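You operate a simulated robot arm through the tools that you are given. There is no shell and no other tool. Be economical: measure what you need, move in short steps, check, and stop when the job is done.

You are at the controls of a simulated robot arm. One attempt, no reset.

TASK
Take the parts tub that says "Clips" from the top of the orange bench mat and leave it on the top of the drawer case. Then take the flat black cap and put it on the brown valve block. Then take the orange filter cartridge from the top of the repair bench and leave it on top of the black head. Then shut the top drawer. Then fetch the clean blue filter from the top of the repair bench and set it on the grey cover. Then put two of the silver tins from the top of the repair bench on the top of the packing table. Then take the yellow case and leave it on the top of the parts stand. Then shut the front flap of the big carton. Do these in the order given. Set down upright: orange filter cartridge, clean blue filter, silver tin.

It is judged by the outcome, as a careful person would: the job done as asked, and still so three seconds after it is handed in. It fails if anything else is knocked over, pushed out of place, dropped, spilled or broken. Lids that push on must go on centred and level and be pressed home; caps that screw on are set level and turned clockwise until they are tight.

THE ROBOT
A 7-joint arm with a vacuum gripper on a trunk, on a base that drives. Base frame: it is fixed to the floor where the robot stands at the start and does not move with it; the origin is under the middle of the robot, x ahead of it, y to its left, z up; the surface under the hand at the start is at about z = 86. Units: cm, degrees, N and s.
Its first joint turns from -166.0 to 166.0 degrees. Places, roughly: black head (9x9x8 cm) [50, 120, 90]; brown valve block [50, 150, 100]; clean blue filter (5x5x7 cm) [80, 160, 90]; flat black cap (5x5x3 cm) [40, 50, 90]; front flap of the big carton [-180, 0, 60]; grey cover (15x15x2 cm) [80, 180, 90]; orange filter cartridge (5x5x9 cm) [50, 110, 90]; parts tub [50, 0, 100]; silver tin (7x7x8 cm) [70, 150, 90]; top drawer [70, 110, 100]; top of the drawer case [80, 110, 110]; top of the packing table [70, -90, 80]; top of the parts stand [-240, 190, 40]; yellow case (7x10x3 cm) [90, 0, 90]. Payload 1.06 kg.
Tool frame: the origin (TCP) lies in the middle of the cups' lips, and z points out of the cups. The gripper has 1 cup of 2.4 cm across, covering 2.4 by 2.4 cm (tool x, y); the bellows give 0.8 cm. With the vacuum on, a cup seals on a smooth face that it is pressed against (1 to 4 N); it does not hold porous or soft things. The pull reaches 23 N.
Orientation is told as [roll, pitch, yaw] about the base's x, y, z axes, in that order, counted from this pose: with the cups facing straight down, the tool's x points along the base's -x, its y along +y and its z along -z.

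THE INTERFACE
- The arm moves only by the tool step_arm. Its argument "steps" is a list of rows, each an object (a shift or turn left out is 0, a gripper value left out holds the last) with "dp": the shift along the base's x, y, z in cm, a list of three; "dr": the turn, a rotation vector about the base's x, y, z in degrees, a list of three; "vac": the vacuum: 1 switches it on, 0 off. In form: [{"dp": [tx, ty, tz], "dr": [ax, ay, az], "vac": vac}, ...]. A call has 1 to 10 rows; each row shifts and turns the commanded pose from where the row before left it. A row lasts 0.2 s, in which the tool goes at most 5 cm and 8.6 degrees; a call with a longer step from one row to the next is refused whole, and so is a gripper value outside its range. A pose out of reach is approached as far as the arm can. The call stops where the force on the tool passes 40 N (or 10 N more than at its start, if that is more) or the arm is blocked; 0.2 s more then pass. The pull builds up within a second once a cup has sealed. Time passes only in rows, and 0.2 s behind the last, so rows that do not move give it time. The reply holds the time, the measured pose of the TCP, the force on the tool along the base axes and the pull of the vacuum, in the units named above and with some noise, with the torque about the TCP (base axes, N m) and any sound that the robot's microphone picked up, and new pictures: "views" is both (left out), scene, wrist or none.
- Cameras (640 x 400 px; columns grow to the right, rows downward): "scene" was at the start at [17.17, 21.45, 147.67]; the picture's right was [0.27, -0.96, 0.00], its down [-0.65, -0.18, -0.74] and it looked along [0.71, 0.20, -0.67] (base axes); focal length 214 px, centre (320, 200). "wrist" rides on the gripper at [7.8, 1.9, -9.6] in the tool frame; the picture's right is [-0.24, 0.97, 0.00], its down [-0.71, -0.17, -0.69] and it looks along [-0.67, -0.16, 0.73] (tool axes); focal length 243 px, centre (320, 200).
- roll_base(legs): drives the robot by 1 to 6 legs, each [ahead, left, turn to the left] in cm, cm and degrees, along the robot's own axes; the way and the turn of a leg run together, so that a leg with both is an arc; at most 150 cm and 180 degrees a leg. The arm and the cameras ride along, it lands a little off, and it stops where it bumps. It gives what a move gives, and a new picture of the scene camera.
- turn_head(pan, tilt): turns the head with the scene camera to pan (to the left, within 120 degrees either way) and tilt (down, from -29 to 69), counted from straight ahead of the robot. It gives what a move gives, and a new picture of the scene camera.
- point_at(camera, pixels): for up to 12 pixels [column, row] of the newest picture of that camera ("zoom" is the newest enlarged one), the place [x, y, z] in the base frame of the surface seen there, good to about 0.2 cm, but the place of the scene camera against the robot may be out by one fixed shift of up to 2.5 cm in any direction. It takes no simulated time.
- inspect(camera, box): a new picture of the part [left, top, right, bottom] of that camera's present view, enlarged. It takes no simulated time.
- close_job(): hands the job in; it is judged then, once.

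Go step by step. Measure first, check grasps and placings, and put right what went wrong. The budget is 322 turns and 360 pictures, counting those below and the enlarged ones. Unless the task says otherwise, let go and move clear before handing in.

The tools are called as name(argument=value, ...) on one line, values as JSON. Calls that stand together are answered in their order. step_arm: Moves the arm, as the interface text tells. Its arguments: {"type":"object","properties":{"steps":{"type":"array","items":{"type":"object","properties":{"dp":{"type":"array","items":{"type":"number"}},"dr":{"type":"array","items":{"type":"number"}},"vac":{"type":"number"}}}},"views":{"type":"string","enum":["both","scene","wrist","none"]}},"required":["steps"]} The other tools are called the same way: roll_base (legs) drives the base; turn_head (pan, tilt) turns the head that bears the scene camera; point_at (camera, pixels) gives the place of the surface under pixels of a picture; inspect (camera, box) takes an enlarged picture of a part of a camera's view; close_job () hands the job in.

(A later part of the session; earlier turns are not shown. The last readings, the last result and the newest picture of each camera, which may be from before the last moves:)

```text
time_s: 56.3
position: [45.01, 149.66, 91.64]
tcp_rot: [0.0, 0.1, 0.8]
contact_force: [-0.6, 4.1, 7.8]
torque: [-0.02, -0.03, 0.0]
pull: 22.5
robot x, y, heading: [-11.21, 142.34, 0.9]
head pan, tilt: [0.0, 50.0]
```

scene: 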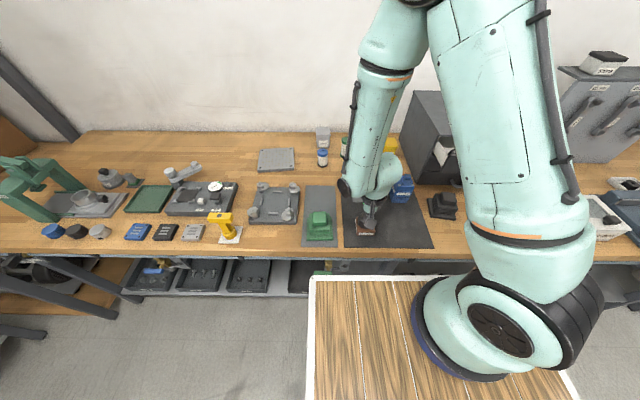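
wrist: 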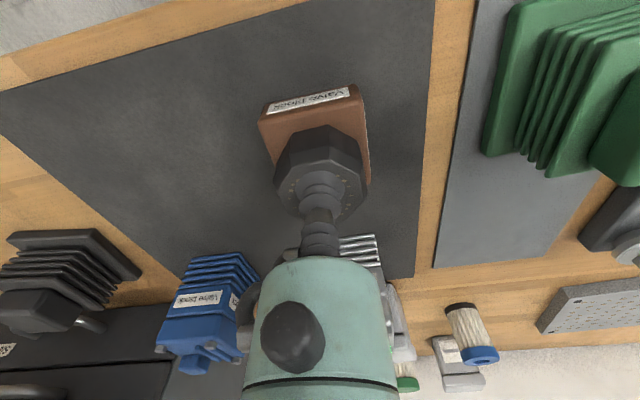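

inspect(camera="wrist", box=[240, 70, 400, 240])

point_at(camera="wrist", pixels=[[263, 120], [358, 100], [312, 112], [282, 150], [355, 142], [315, 135], [369, 182]])

```text
2.35 times, centred on (320, 155) of wrist
```

zoom: 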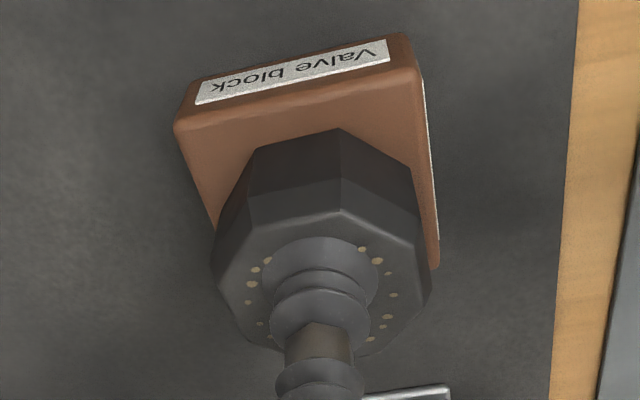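

```text
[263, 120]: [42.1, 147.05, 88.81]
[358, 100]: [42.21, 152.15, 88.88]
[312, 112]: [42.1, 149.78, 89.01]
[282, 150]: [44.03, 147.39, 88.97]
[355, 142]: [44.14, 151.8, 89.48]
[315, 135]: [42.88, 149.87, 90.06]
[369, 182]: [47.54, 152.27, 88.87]
```

The cap sits within the block (front edge x 42.9 against block edge 42.1) and is centred within about 0.3 cm. I release.

step_arm(steps=[{"vac": 0}, {}, {}, {}, {"dp": [0, 0, 0.6]}, {"dp": [0, 0, 2]}, {"dp": [0, 0, 5]}, {"dp": [0, 0, 5]}, {"dp": [0, 0, 5]}, {"dp": [0, 0, 5]}])

inspect(camera="wrist", box=[280, 10, 440, 110])

```text
time_s: 58.5
position: [44.91, 149.68, 114.44]
tcp_rot: [-0.1, 0.0, 0.8]
contact_force: [-0.4, -0.3, 0.1]
torque: [-0.03, 0.0, 0.01]
pull: 0.1
robot x, y, heading: [-10.93, 142.61, 0.8]
head pan, tilt: [0.0, 50.0]
```

scene: 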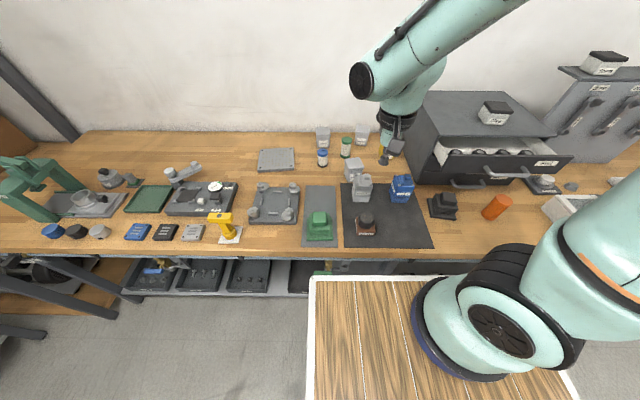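
wrist: 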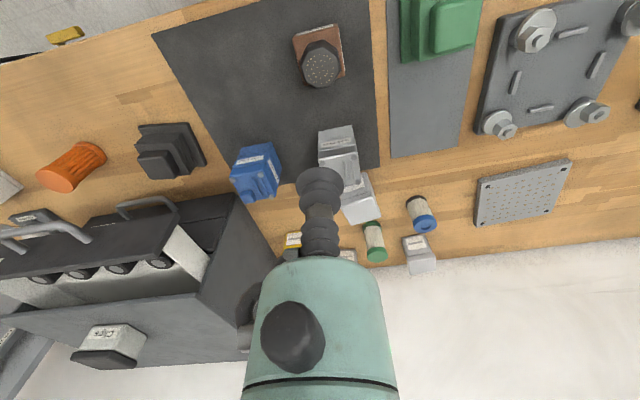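

```text
4.00 times, centred on (360, 60) of wrist
```

zoom: 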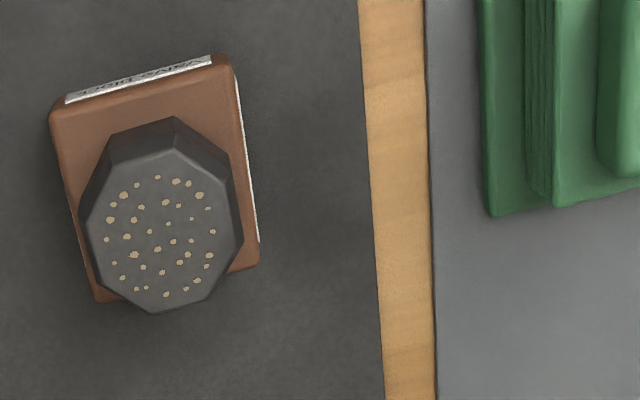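

The cap is on the block. Next I go to the orange cartridge, first raising and sweeping the arm right over it.

step_arm(steps=[{"dp": [0, -3.5, 3.5]}, {"dp": [0, -3.5, 3.5]}, {"dp": [0, -5, 0]}, {"dp": [0, -5, 0]}, {"dp": [0, -5, 0]}, {"dp": [0, -5, 0]}, {"dp": [0, -5, 0]}, {"dp": [0, -5, 0]}, {"dp": [0, -3, 0]}])

```text
time_s: 60.5
position: [45.17, 109.59, 121.13]
tcp_rot: [0.1, 0.0, 0.8]
contact_force: [-0.5, 0.2, 0.9]
torque: [0.01, -0.04, -0.02]
pull: 0.0
robot x, y, heading: [-11.21, 142.73, 0.9]
head pan, tilt: [0.0, 50.0]
```

scene: 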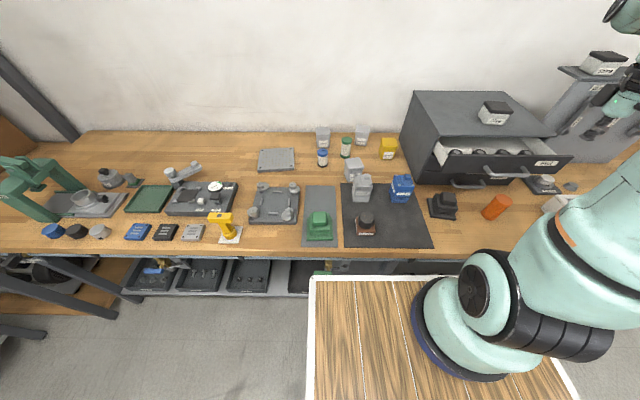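
wrist: 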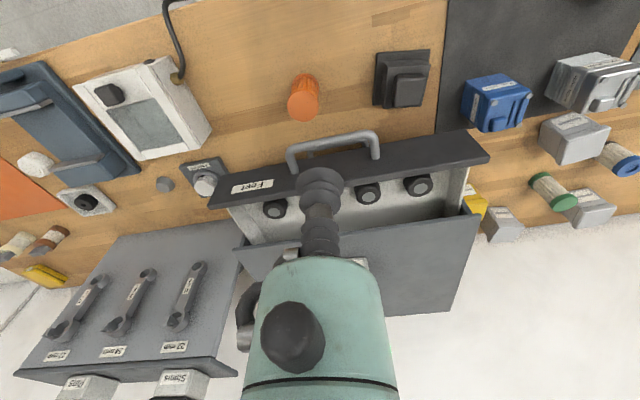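

inspect(camera="wrist", box=[272, 40, 448, 150])

point_at(camera="wrist", pixels=[[303, 104], [292, 104], [315, 104], [303, 92], [303, 117], [409, 93], [398, 82], [421, 82], [398, 105], [421, 105], [340, 140], [330, 185]])

```text
3.64 times, centred on (360, 95) of wrist
```

zoom: 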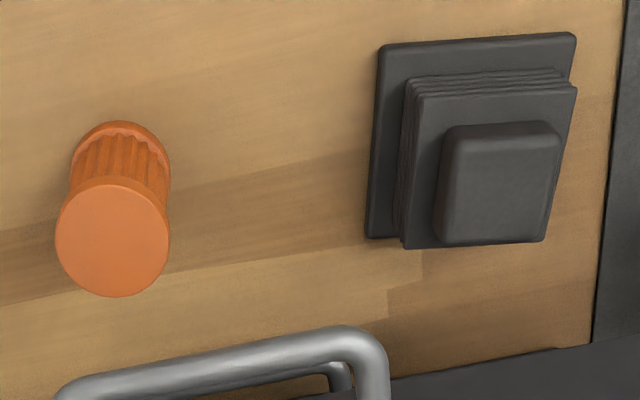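

```text
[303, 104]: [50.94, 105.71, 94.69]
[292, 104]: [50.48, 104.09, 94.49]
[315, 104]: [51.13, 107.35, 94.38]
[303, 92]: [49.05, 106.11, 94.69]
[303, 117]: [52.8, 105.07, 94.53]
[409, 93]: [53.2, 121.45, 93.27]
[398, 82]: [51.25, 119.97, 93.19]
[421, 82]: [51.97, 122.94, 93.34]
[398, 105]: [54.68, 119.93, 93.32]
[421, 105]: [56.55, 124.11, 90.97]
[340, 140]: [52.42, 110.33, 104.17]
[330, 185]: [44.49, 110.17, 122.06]
```

The drawer handle overhangs near the cartridge. I measure the handle, the drawer front and the gripper body for clearance.

point_at(camera="wrist", pixels=[[292, 152], [374, 145], [340, 136], [292, 170], [245, 200], [400, 165], [320, 250], [320, 266], [278, 275], [362, 275], [245, 310], [292, 335]])

point_at(camera="scene", pixels=[[455, 182], [528, 175], [490, 183], [430, 185], [520, 165], [497, 200], [492, 212]])

inspect(camera="scene", box=[400, 130, 592, 250])

```text
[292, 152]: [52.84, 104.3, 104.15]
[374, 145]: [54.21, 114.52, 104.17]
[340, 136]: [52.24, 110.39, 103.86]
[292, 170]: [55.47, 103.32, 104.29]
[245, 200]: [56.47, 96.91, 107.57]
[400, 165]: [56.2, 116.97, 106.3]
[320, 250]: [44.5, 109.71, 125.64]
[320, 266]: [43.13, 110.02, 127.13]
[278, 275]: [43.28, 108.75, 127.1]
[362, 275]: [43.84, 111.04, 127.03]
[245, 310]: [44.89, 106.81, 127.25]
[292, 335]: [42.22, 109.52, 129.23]
```

```text
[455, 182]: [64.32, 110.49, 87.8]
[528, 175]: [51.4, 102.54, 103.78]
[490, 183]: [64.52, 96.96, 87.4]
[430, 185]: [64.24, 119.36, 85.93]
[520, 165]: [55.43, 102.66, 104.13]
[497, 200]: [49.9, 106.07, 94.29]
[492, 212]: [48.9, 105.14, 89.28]
```

```text
3.33 times, centred on (496, 190) of scene
```

zoom: 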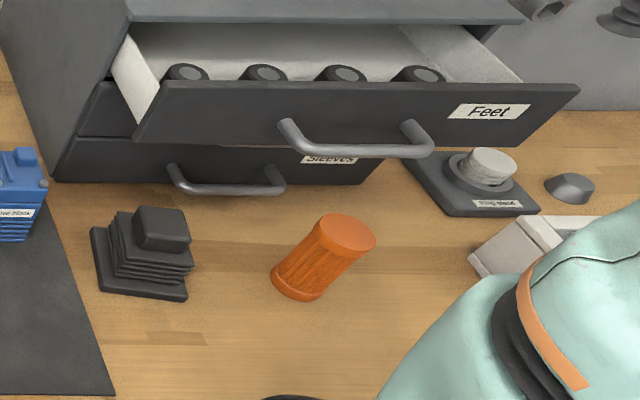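

The handle bar (x≈51.9–53, z≈104, y 103–115) overhangs the cartridge (centre 51.0,105.6, top 94.6). So I tilt the tool about 14°, with its body leaning away from the drawer, and grasp slightly front of centre.

step_arm(steps=[{"dp": [0, -2, -2], "dr": [0, -7, 0]}, {"dp": [0, -2, -2], "dr": [0, -7, 0]}, {"dp": [2, 0, -4]}, {"dp": [2, 0, -4]}, {"dp": [0.5, 0, -4]}, {}])

```text
time_s: 61.9
position: [49.48, 105.72, 105.07]
tcp_rot: [-0.2, -14.1, 0.8]
contact_force: [0.0, 0.0, 0.2]
torque: [0.01, -0.02, 0.0]
pull: 0.0
robot x, y, heading: [-10.98, 142.23, 0.5]
head pan, tilt: [0.0, 50.0]
```

scene: 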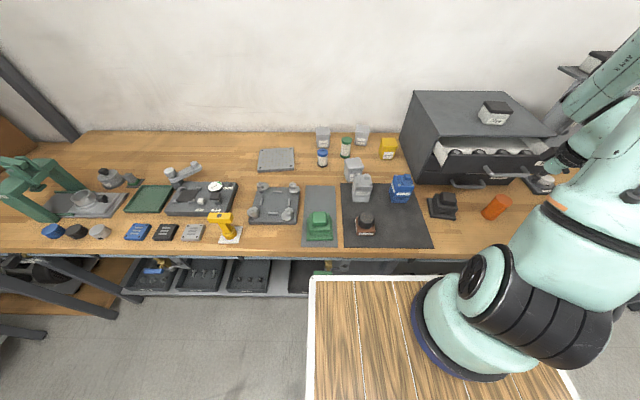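
wrist: 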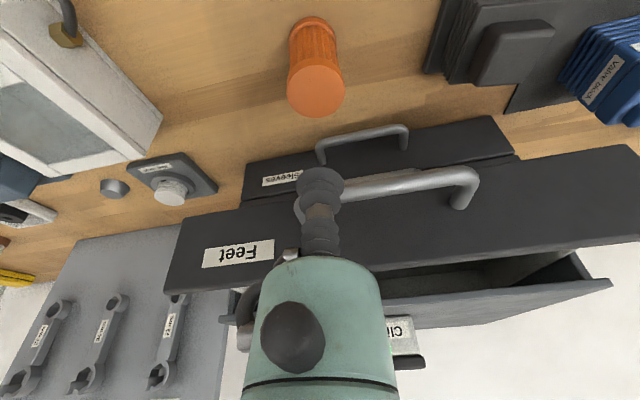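

point_at(camera="scene", pixels=[[600, 90], [575, 150], [625, 60], [550, 168], [600, 58]])

point_at(camera="wrist", pixels=[[316, 90], [292, 88], [342, 86], [316, 70], [316, 114], [400, 183], [345, 190]])

```text
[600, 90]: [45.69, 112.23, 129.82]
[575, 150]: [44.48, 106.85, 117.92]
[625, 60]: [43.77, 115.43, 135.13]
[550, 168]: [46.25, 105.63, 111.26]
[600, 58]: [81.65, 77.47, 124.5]
```

```text
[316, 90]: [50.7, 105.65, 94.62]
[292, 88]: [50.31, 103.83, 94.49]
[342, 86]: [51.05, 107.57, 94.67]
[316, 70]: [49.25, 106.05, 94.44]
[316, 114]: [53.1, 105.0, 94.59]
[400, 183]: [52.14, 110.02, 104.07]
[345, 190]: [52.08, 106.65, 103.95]
```

Clearance looks fine. I come down on the cartridge at (50.1,105.7), watching the force.

step_arm(steps=[{"dp": [0.6, 0, -3]}, {"dp": [0, 0, -3]}, {"dp": [0, 0, -2.5]}, {"dp": [0, 0, -1], "vac": 1}, {"dp": [0, 0, -0.5]}, {"dp": [0, 0, -0.4]}, {}, {}])

```text
time_s: 62.7
position: [50.34, 105.53, 97.82]
tcp_rot: [-0.5, -14.5, 1.0]
contact_force: [-0.4, 2.0, 5.5]
torque: [0.03, -0.21, 0.05]
pull: 0.0
robot x, y, heading: [-10.98, 142.07, 0.8]
head pan, tilt: [0.0, 50.0]
stopped in row 3: the force on the tool passed its limit at 70 N (the readings are from after the stop); the commanded pose is now the measured one
```

scene: 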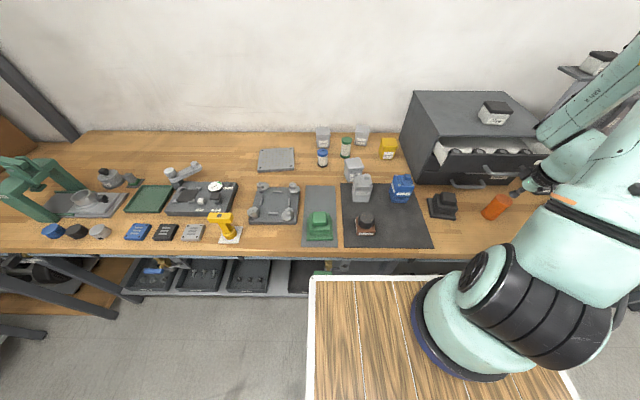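
wrist: 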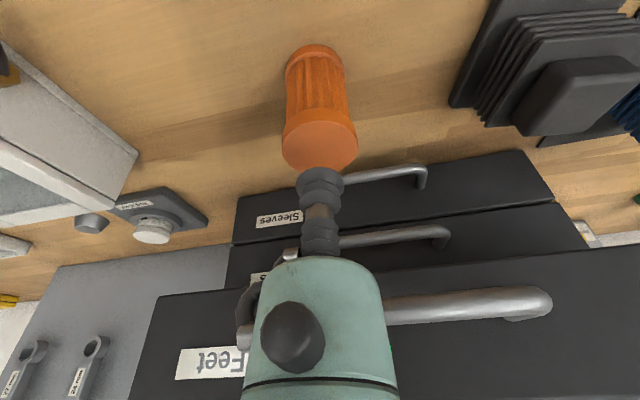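

The tool body touched the drawer handle at 70 N peak. I back away in -x and up, check that nothing moved, and look at the gripper's shape.

step_arm(steps=[{"dp": [-3, 0, 1]}, {"dp": [-4, 0, 3]}, {"dp": [-4, 2, 2]}, {"dp": [0, 2, 0]}])

inspect(camera="scene", box=[470, 80, 640, 220])

point_at(camera="wrist", pixels=[[320, 100], [320, 180]])

```text
time_s: 63.7
position: [39.25, 109.38, 103.9]
tcp_rot: [-0.5, -14.4, 1.0]
contact_force: [-0.5, 0.4, -0.4]
torque: [-0.01, -0.01, -0.01]
pull: 0.1
robot x, y, heading: [-11.39, 141.89, 0.9]
head pan, tilt: [0.0, 50.0]
```

scene: 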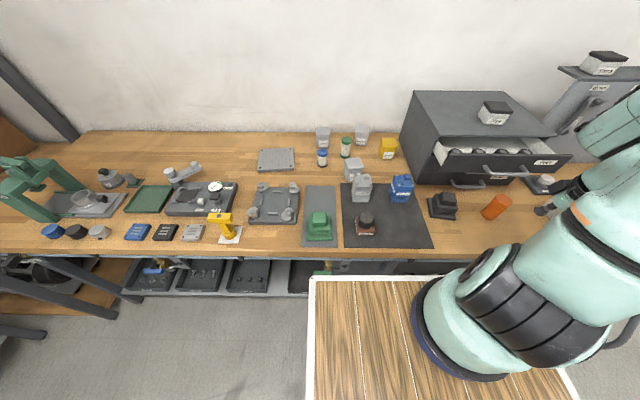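
wrist: 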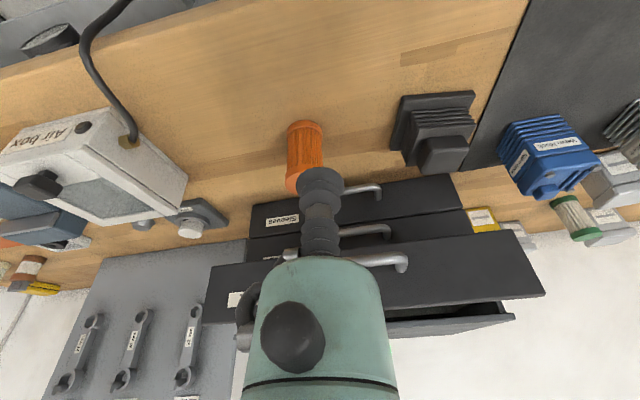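

```text
2.86 times, centred on (555, 150) of scene
```

zoom: 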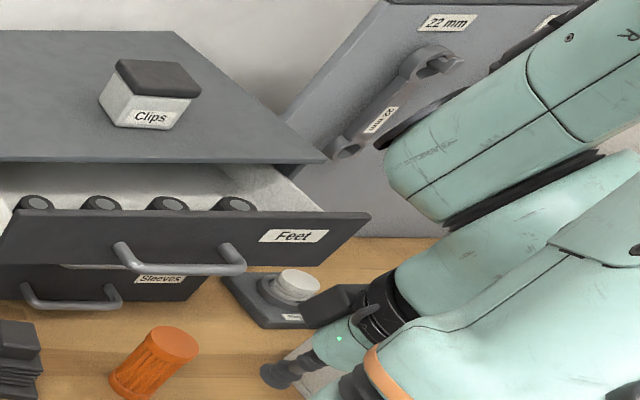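

```text
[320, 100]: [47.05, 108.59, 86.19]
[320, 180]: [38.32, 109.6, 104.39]
```

point_at(camera="scene", pixels=[[589, 184], [582, 186], [597, 192], [605, 180], [566, 211], [580, 200], [575, 190]])

point_at(camera="wrist", pixels=[[245, 300], [250, 340], [240, 320], [285, 255], [275, 290], [365, 290], [380, 320]])

inspect(camera="wrist", box=[220, 160, 420, 400])

```text
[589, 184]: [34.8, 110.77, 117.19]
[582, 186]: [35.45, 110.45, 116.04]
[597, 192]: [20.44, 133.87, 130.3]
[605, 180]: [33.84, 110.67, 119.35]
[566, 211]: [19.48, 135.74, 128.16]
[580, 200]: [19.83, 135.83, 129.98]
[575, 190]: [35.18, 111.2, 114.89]
```

```text
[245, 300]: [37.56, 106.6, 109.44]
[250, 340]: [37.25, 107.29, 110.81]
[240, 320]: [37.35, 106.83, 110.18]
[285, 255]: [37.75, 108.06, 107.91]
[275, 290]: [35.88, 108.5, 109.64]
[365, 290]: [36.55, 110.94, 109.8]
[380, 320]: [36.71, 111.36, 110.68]
```

```text
1.67 times, centred on (320, 280) of wrist
```

zoom: 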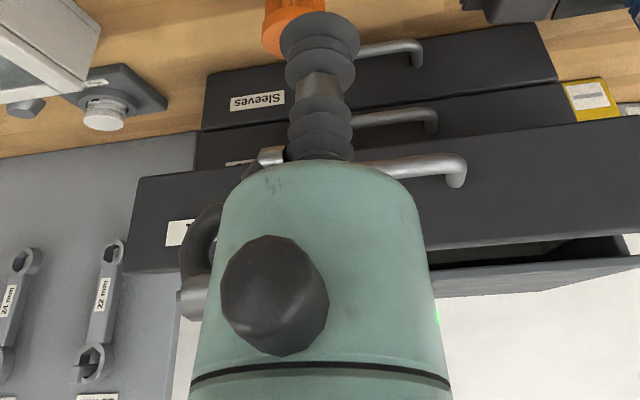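

The hose fitting sits on the tool's drawer-facing side, while the tool's +y side is clean. I straighten, yaw the tool about -60° so the clean side faces the drawer, then re-tilt.

step_arm(steps=[{"dp": [0, 0, 3], "dr": [0, 7.2, 0]}, {"dp": [0, 0, 3], "dr": [0, 7.2, 0]}, {"dr": [0, 0, -8.5]}, {"dr": [0, 0, -8.5]}, {"dr": [0, 0, -8.5]}, {"dr": [0, 0, -8.5]}, {"dr": [0, 0, -8.5]}, {"dr": [0, 0, -8.5]}, {"dr": [0, 0, -8.5]}, {}])

step_arm(steps=[{"dr": [0, -7.2, 0]}, {"dr": [0, -7.2, 0]}, {}])

inspect(camera="scene", box=[470, 80, 640, 220])

```text
time_s: 65.9
position: [39.19, 109.53, 109.75]
tcp_rot: [-0.2, 0.0, -58.7]
contact_force: [-0.7, 0.2, 0.2]
torque: [0.01, 0.02, -0.01]
pull: 0.1
robot x, y, heading: [-11.06, 142.42, 0.5]
head pan, tilt: [0.0, 50.0]
```

scene: 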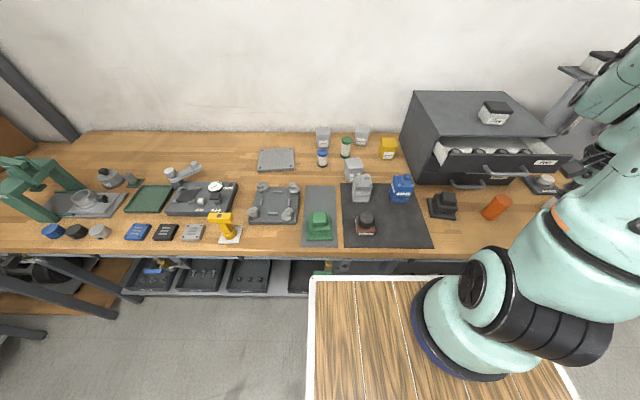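
wrist: 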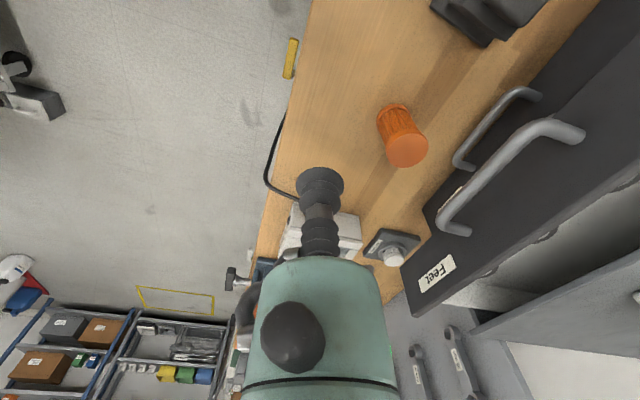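

```text
time_s: 66.7
position: [39.13, 109.42, 109.76]
tcp_rot: [12.0, -7.6, -59.4]
contact_force: [-0.4, 0.0, 0.0]
torque: [-0.01, 0.03, 0.02]
pull: 0.1
robot x, y, heading: [-11.14, 142.2, 1.0]
head pan, tilt: [0.0, 50.0]
```

scene: 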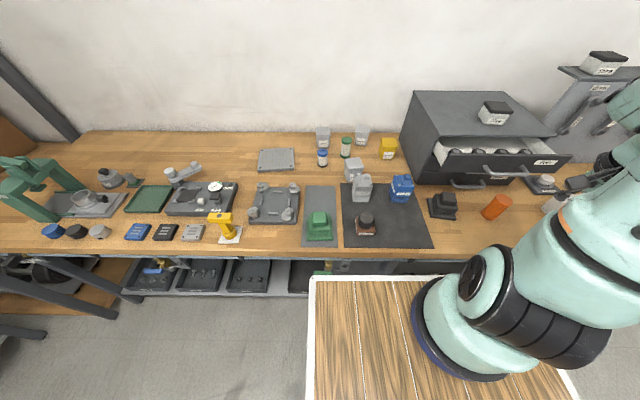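
wrist: 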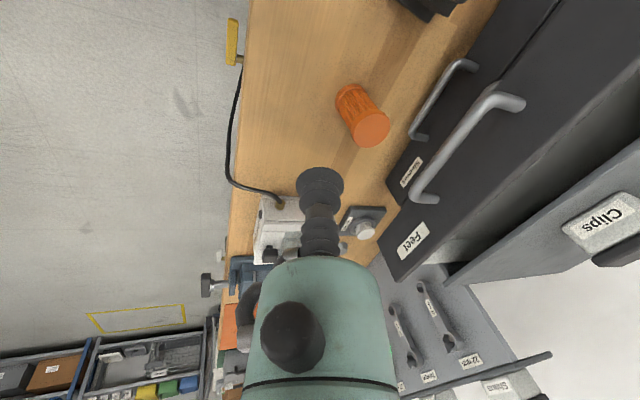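

```text
2.86 times, centred on (555, 150) of scene
```

zoom: 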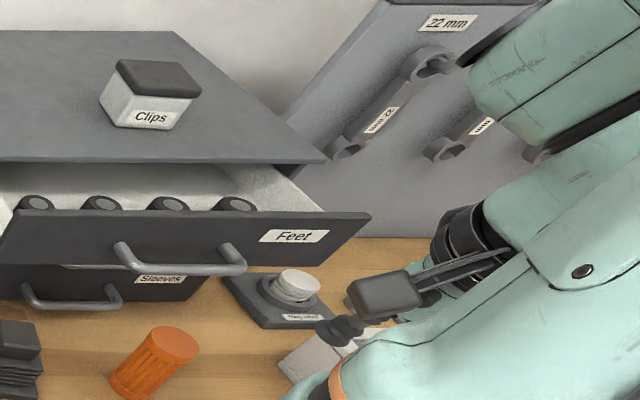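

Now the clean side faces the drawer. I re-measure the cartridge top and handle from here.

point_at(camera="wrist", pixels=[[369, 128], [352, 128], [387, 126], [369, 113], [369, 144], [415, 200], [460, 150], [498, 98], [440, 178], [480, 113]])

```text
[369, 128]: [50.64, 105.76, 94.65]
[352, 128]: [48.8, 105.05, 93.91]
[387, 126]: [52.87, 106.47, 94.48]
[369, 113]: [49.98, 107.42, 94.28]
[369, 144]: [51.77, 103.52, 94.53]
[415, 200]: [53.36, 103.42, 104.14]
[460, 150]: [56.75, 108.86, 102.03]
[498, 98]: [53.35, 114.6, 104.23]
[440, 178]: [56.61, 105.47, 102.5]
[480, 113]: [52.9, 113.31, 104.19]
```

step_arm(steps=[{"dp": [3.5, -1.9, -2]}, {"dp": [3.5, -1.9, -2]}, {"dp": [3.2, 0, -3]}, {"dp": [0.3, 0, -2]}, {}])

inspect(camera="scene", box=[440, 100, 600, 220])

```text
time_s: 67.9
position: [49.61, 105.89, 100.88]
tcp_rot: [12.1, -7.4, -59.5]
contact_force: [-0.3, 0.0, -0.5]
torque: [0.01, -0.03, 0.0]
pull: 0.0
robot x, y, heading: [-10.78, 142.35, 0.8]
head pan, tilt: [0.0, 50.0]
```

scene: 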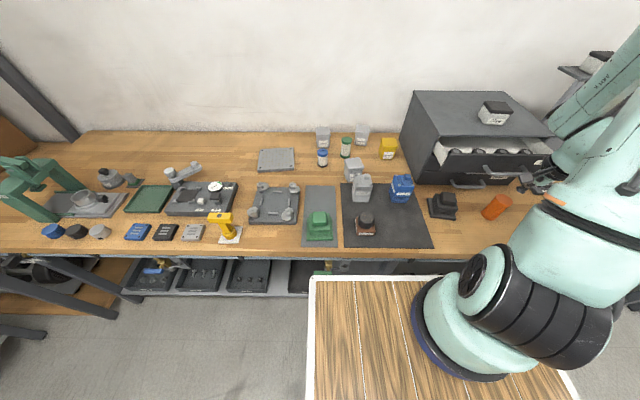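
wrist: 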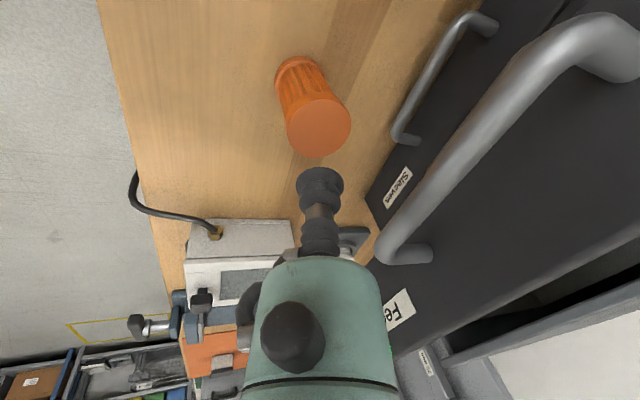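

```text
3.33 times, centred on (520, 160) of scene
```

zoom: 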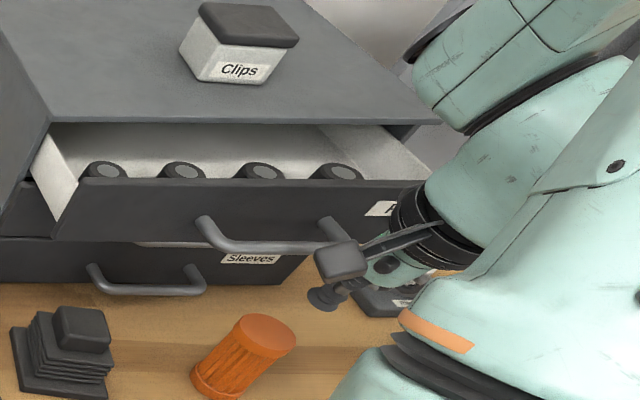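

step_arm(steps=[{"dp": [0.3, -0.2, -1]}, {"dp": [0, 0, -1]}, {"dp": [0, 0, -1]}, {}])

point_at(camera="wrist", pixels=[[320, 150], [295, 150], [350, 150]])

```text
time_s: 68.9
position: [50.01, 105.49, 97.94]
tcp_rot: [12.1, -7.4, -59.4]
contact_force: [-0.1, 0.1, -0.3]
torque: [-0.01, -0.01, 0.02]
pull: 0.0
robot x, y, heading: [-11.18, 142.52, 0.9]
head pan, tilt: [0.0, 50.0]
```

scene: 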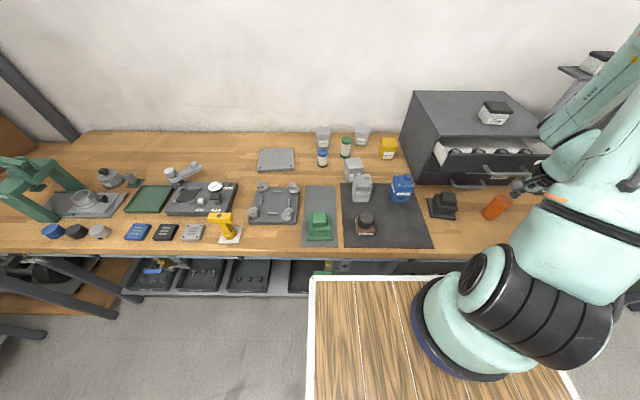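
wrist: 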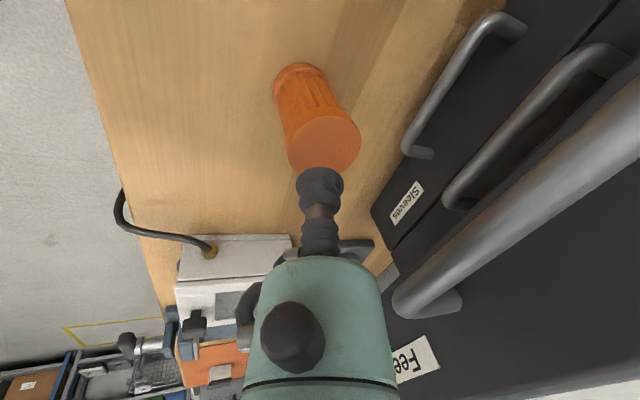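

```text
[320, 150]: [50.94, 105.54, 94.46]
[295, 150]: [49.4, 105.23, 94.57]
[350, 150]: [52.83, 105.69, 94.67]
```

step_arm(steps=[{"dp": [0, 0, -0.8]}, {"dp": [0, 0, -0.8]}, {}], views="wrist")

```text
time_s: 69.7
position: [50.11, 105.4, 96.32]
tcp_rot: [12.2, -7.5, -59.6]
contact_force: [0.0, -0.2, 0.0]
torque: [0.01, 0.03, 0.01]
pull: 0.1
robot x, y, heading: [-10.85, 142.55, 0.7]
head pan, tilt: [0.0, 50.0]
```

wrist: 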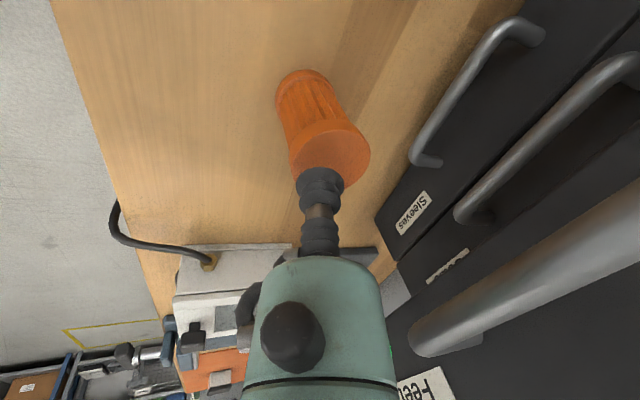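

Clear so far, with no contact force. I continue down to the seal.

step_arm(steps=[{"dp": [0, 0, -0.7], "vac": 1}, {"dp": [0, 0, -0.5]}, {"dp": [0, 0, -0.4]}, {"dp": [0, 0, -0.3]}, {}, {}, {}], views="wrist")

```text
time_s: 71.3
position: [50.01, 105.43, 94.36]
tcp_rot: [12.0, -7.4, -59.4]
contact_force: [-0.6, 0.4, -0.4]
torque: [-0.03, 0.04, 0.0]
pull: 23.0
robot x, y, heading: [-11.51, 141.9, 0.9]
head pan, tilt: [0.0, 50.0]
```

wrist: 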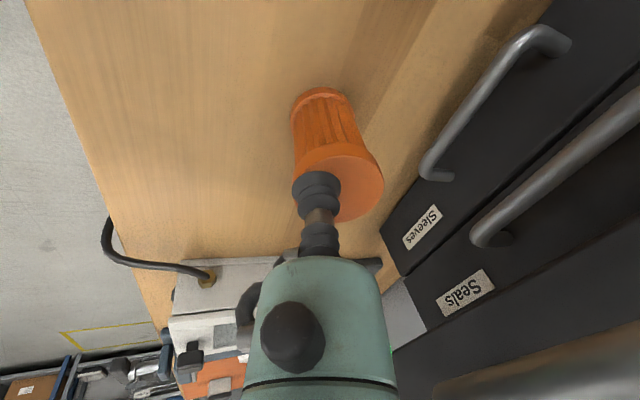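

The cup sealed at 23 N even with the tilt. I lift slightly and draw the cartridge out from under the handle.

step_arm(steps=[{"dp": [0, 0, 0.4]}, {"dp": [-0.5, 0, 0.6]}, {"dp": [-2, 0, 0.3]}, {"dp": [-3, 0, 0.5]}, {"dp": [-3, 0, 1]}, {}])

inspect(camera="scene", box=[440, 130, 600, 250])

```text
time_s: 72.7
position: [41.52, 105.63, 96.89]
tcp_rot: [12.2, -7.4, -59.4]
contact_force: [-0.1, -0.7, -0.4]
torque: [-0.08, 0.04, 0.0]
pull: 22.9
robot x, y, heading: [-10.94, 142.32, 0.9]
head pan, tilt: [0.0, 50.0]
```

scene: 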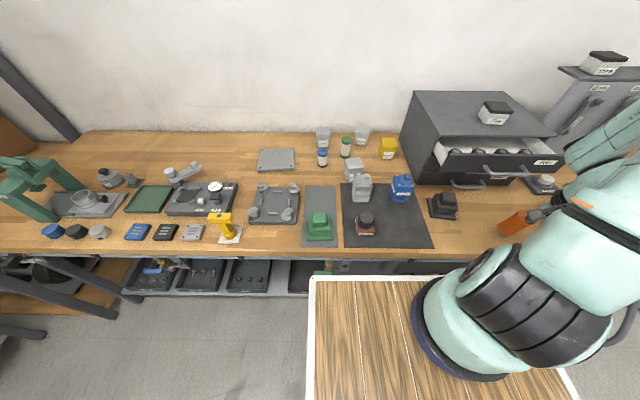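
wrist: 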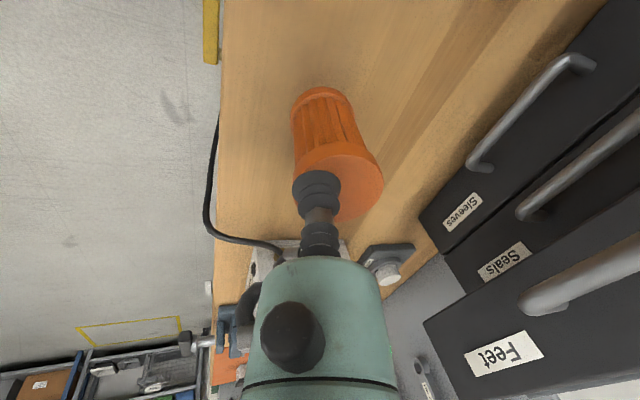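

```text
3.33 times, centred on (520, 190) of scene
```

zoom: 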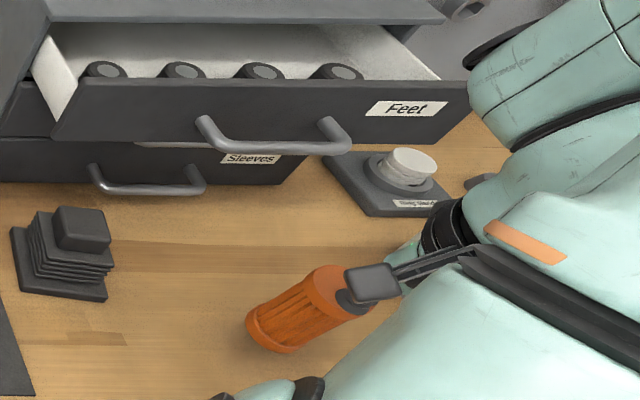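

The cartridge hangs in the same relation to the cup. I raise it and move next to the black head, then re-measure the head's top.

step_arm(steps=[{"dp": [0, 1, 4.5]}, {"dp": [0, 2.5, 4]}, {"dp": [0, 4, 2.5]}, {"dp": [0, 4, 2]}, {"dp": [0, 4, 0]}, {}])

```text
time_s: 74.1
position: [41.34, 120.8, 110.39]
tcp_rot: [12.1, -7.4, -59.4]
contact_force: [-0.2, -0.7, -0.5]
torque: [0.01, 0.08, 0.01]
pull: 22.5
robot x, y, heading: [-11.26, 142.24, 0.8]
head pan, tilt: [0.0, 50.0]
```

scene: 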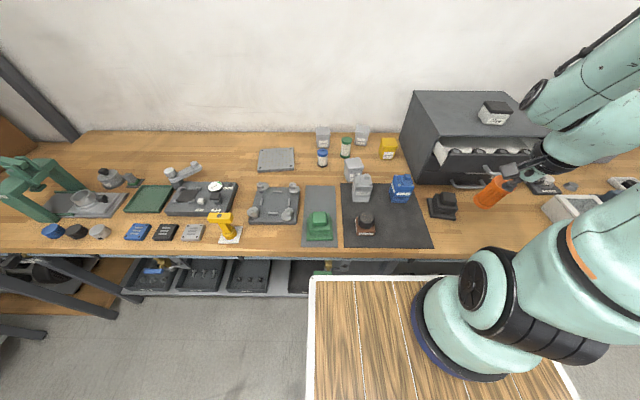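
wrist: 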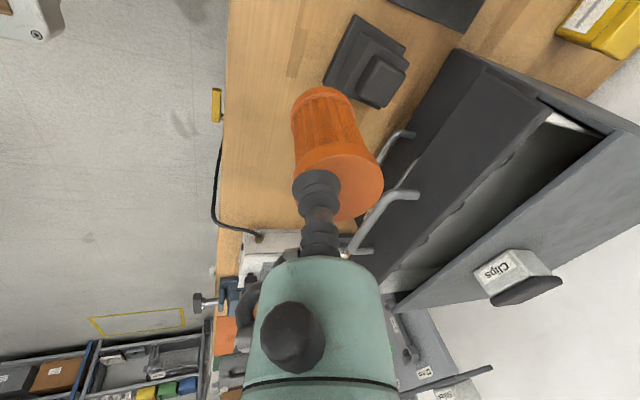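

inspect(camera="wrist", box=[300, 0, 460, 120])

point_at(camera="zoom", pixels=[[310, 230], [260, 355], [430, 268], [365, 410], [340, 310], [430, 260], [360, 390], [560, 380]])

```text
3.33 times, centred on (380, 60) of wrist
```

zoom: 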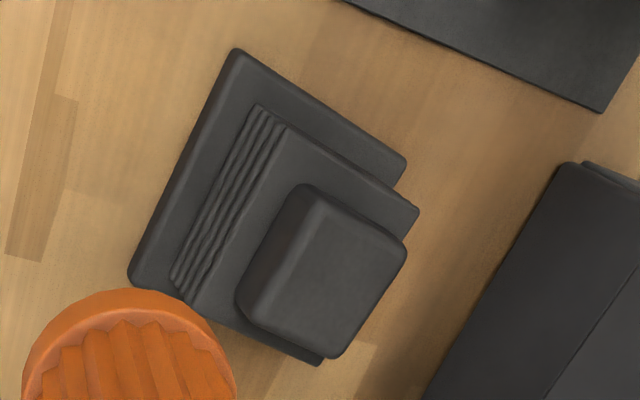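

```text
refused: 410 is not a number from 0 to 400
```

point_at(camera="zoom", pixels=[[322, 200], [265, 312], [400, 250], [332, 352], [333, 275], [290, 240], [555, 175], [440, 385]])

```text
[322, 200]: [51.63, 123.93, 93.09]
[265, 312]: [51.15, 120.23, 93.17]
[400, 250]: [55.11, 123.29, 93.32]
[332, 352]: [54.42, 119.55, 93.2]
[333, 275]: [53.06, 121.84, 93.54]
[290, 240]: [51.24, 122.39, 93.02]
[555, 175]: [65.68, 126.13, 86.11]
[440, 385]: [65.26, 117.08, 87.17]
```

Head top centre is (53.1,121.75), z 93.25. I move over it and lower.

step_arm(steps=[{"dp": [4, 0.85, 0]}, {"dp": [4, 0, 0]}, {"dp": [2.7, 0, 0]}, {"dp": [0, 0, -3]}, {"dp": [0, 0, -3]}, {"dp": [0, 0, -1.5]}, {}])

inspect(camera="scene", box=[400, 130, 560, 250])

```text
time_s: 75.7
position: [52.34, 121.85, 102.58]
tcp_rot: [12.2, -7.3, -59.4]
contact_force: [1.2, 0.3, 0.2]
torque: [0.0, 0.07, -0.01]
pull: 22.9
robot x, y, heading: [-10.96, 142.44, 0.8]
head pan, tilt: [0.0, 50.0]
```

scene: 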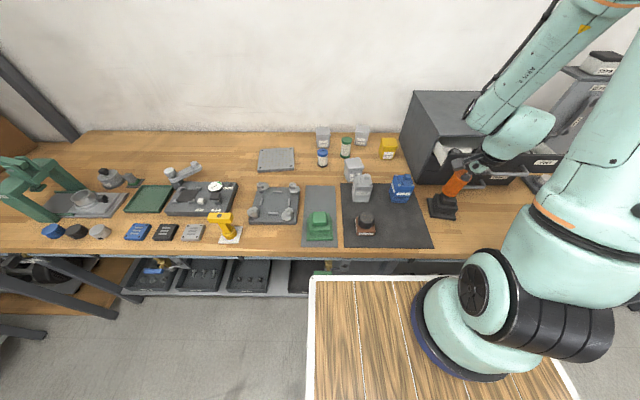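
wrist: 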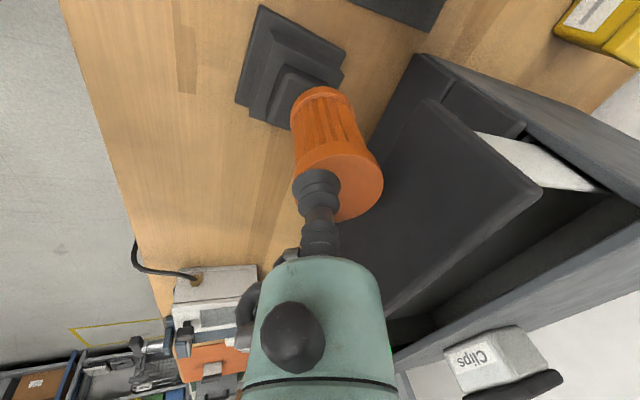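

```text
3.33 times, centred on (480, 190) of scene
```

zoom: 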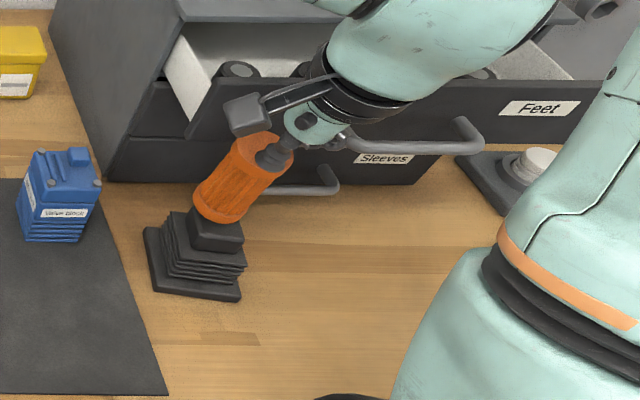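

step_arm(steps=[{"dp": [-0.25, -0.1, -0.4]}, {"dp": [0, 0, -0.3]}, {"dp": [0, 0, -0.2]}, {}], views="wrist")

```text
time_s: 76.7
position: [52.18, 121.87, 101.8]
tcp_rot: [12.1, -7.5, -59.4]
contact_force: [0.7, -0.2, 3.5]
torque: [0.01, 0.08, 0.0]
pull: 22.8
robot x, y, heading: [-10.81, 142.32, 0.4]
head pan, tilt: [0.0, 50.0]
```

wrist: 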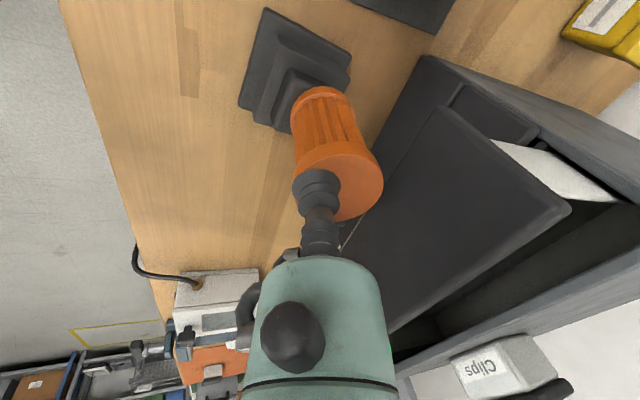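

step_arm(steps=[{"dp": [0, 0, -0.15]}, {}], views="none")

inspect(camera="wrist", box=[230, 0, 390, 120])

point_at(camera="wrist", pixels=[[340, 160], [310, 150], [372, 170], [319, 95], [340, 215], [300, 80], [345, 95]])

```text
time_s: 77.3
position: [52.02, 121.75, 101.72]
tcp_rot: [12.1, -7.5, -59.4]
contact_force: [1.0, 1.6, 12.6]
torque: [0.01, 0.04, -0.01]
pull: 22.8
robot x, y, heading: [-11.13, 142.27, 0.9]
head pan, tilt: [0.0, 50.0]
```

```text
3.33 times, centred on (310, 60) of wrist
```

zoom: 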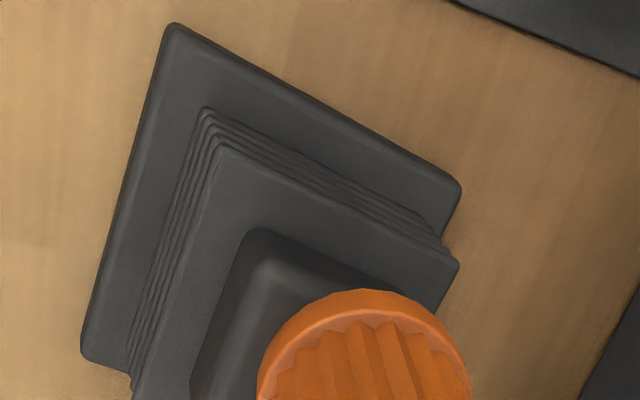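

```text
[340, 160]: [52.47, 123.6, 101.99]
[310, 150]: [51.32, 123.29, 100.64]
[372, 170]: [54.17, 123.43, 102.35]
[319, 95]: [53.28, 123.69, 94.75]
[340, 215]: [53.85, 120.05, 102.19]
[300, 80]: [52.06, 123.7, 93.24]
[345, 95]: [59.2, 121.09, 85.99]
```

The cartridge is centred on the head within a few millimetres. I ease the force off, release and retreat upward and toward -x.

step_arm(steps=[{"dp": [0, 0, 0.15]}, {"vac": 0}, {}, {}, {}, {"dp": [0, 0, 0.4]}, {"dp": [0, 0, 1]}, {"dp": [-0.5, 0, 3]}, {"dp": [-2, 0, 4]}, {"dp": [-4, 0, 3]}])

inspect(camera="scene", box=[400, 130, 560, 250])

```text
time_s: 79.5
position: [45.56, 121.54, 113.27]
tcp_rot: [12.1, -7.4, -59.4]
contact_force: [-0.1, -0.3, 0.0]
torque: [-0.02, 0.01, 0.02]
pull: 0.0
robot x, y, heading: [-10.91, 142.19, 0.9]
head pan, tilt: [0.0, 50.0]
```

scene: 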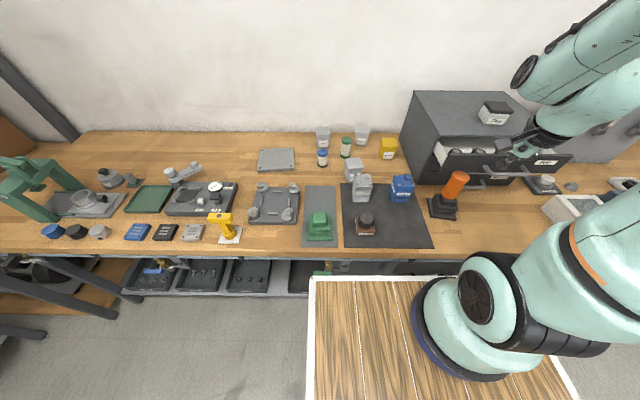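
wrist: 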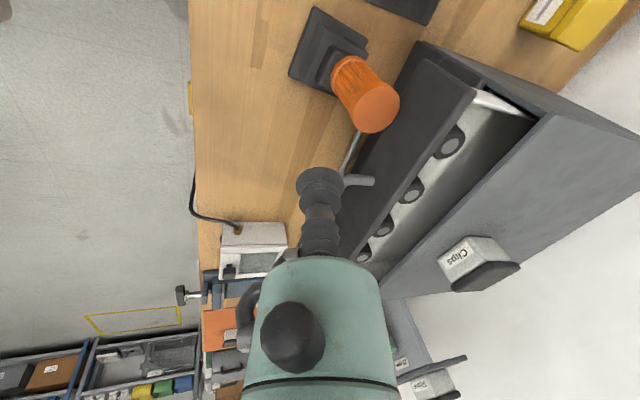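

```text
3.33 times, centred on (480, 190) of scene
```

zoom: 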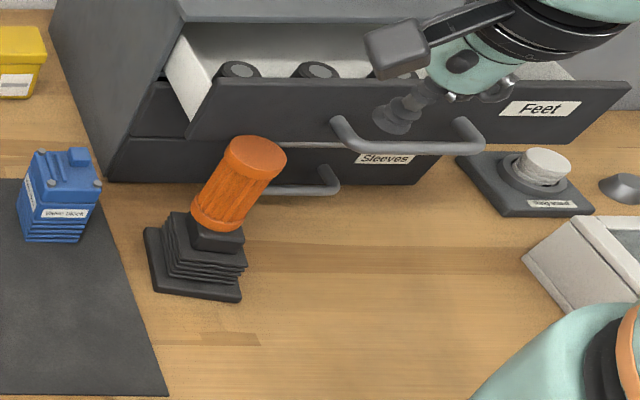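

The cartridge stands upright on the head. Now the drawer: I turn the tool horizontal (cup facing +x) in front of the handle, first undoing tilt and yaw.

step_arm(steps=[{"dp": [-1, -3, 0], "dr": [0, 7.2, 0]}, {"dp": [-1, -3, 0], "dr": [0, 7.2, 0]}, {"dp": [0, -3, 0], "dr": [0, 0, 8.5]}, {"dp": [0, -3, 0], "dr": [0, 0, 8.5]}, {"dp": [0, -1.5, 0], "dr": [0, 0, 8.5]}, {"dr": [0, 0, 8.5]}, {"dr": [0, 0, 8.5]}, {"dr": [0, 0, 8.5]}, {"dr": [0, 0, 8.5]}], views="none")

step_arm(steps=[{"dr": [0, -8.5, 0]}, {"dr": [0, -8.5, 0]}, {"dr": [0, -8.5, 0]}, {"dr": [0, -8.5, 0]}, {"dr": [0, -8.5, 0]}, {"dr": [0, -8.5, 0]}, {"dr": [0, -8.5, 0]}, {"dr": [0, -8.5, 0]}, {"dr": [0, -8.5, 0]}, {"dr": [0, -8.5, 0]}])

```text
time_s: 81.5
position: [43.52, 108.26, 113.13]
tcp_rot: [-0.1, 0.0, 0.9]
contact_force: [-0.2, 0.0, -0.3]
torque: [-0.02, 0.01, 0.02]
pull: 0.0
robot x, y, heading: [-11.05, 142.19, 0.8]
head pan, tilt: [0.0, 50.0]
```

```text
time_s: 83.7
position: [43.52, 108.37, 113.12]
tcp_rot: [-11.1, -85.1, 10.9]
contact_force: [0.6, -0.3, 0.7]
torque: [0.03, 0.01, -0.02]
pull: 0.1
robot x, y, heading: [-11.38, 142.52, 0.9]
head pan, tilt: [0.0, 50.0]
```

scene: 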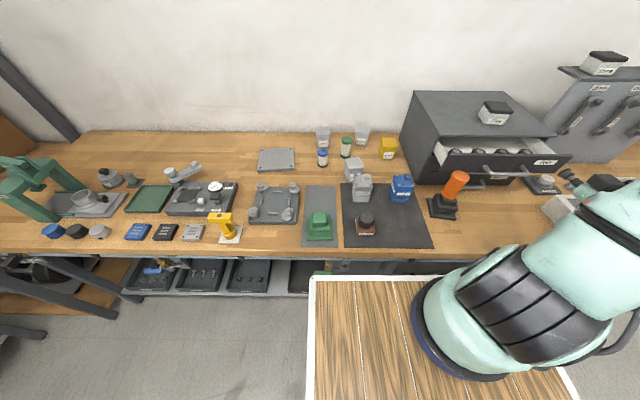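
wrist: 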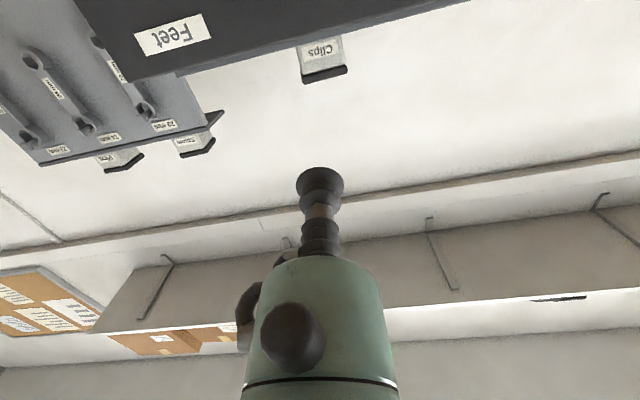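

step_arm(steps=[{"dp": [0, 0.5, -4]}, {"dp": [0, 0, -4]}, {"dp": [0, 0, -1.4]}, {"dp": [3, 0, 0]}, {}])

inspect(camera="scene", box=[400, 130, 640, 270])

```text
time_s: 84.9
position: [46.34, 108.79, 103.64]
tcp_rot: [-10.2, -85.0, 10.1]
contact_force: [1.1, 0.6, 0.5]
torque: [0.03, 0.0, 0.01]
pull: 0.0
robot x, y, heading: [-11.3, 142.78, 0.9]
head pan, tilt: [0.0, 50.0]
```

scene: 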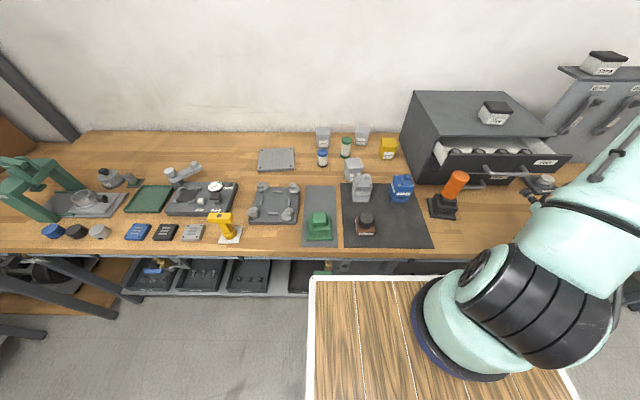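
wrist: 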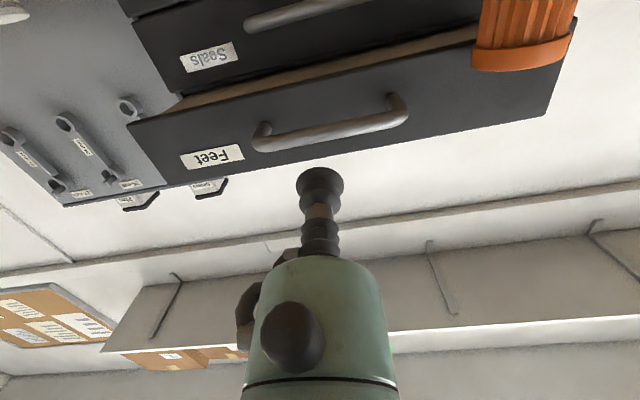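

```text
2.67 times, centred on (520, 200) of scene
```

zoom: 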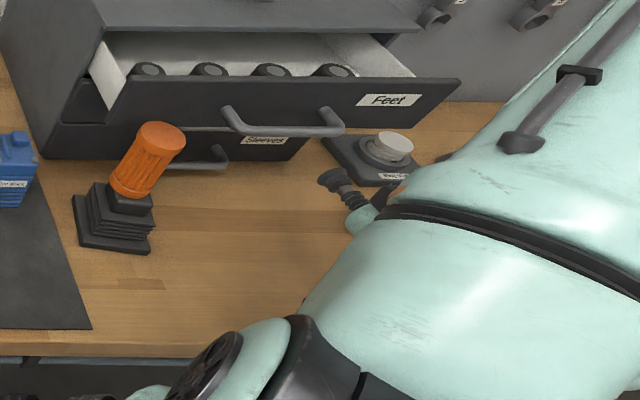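

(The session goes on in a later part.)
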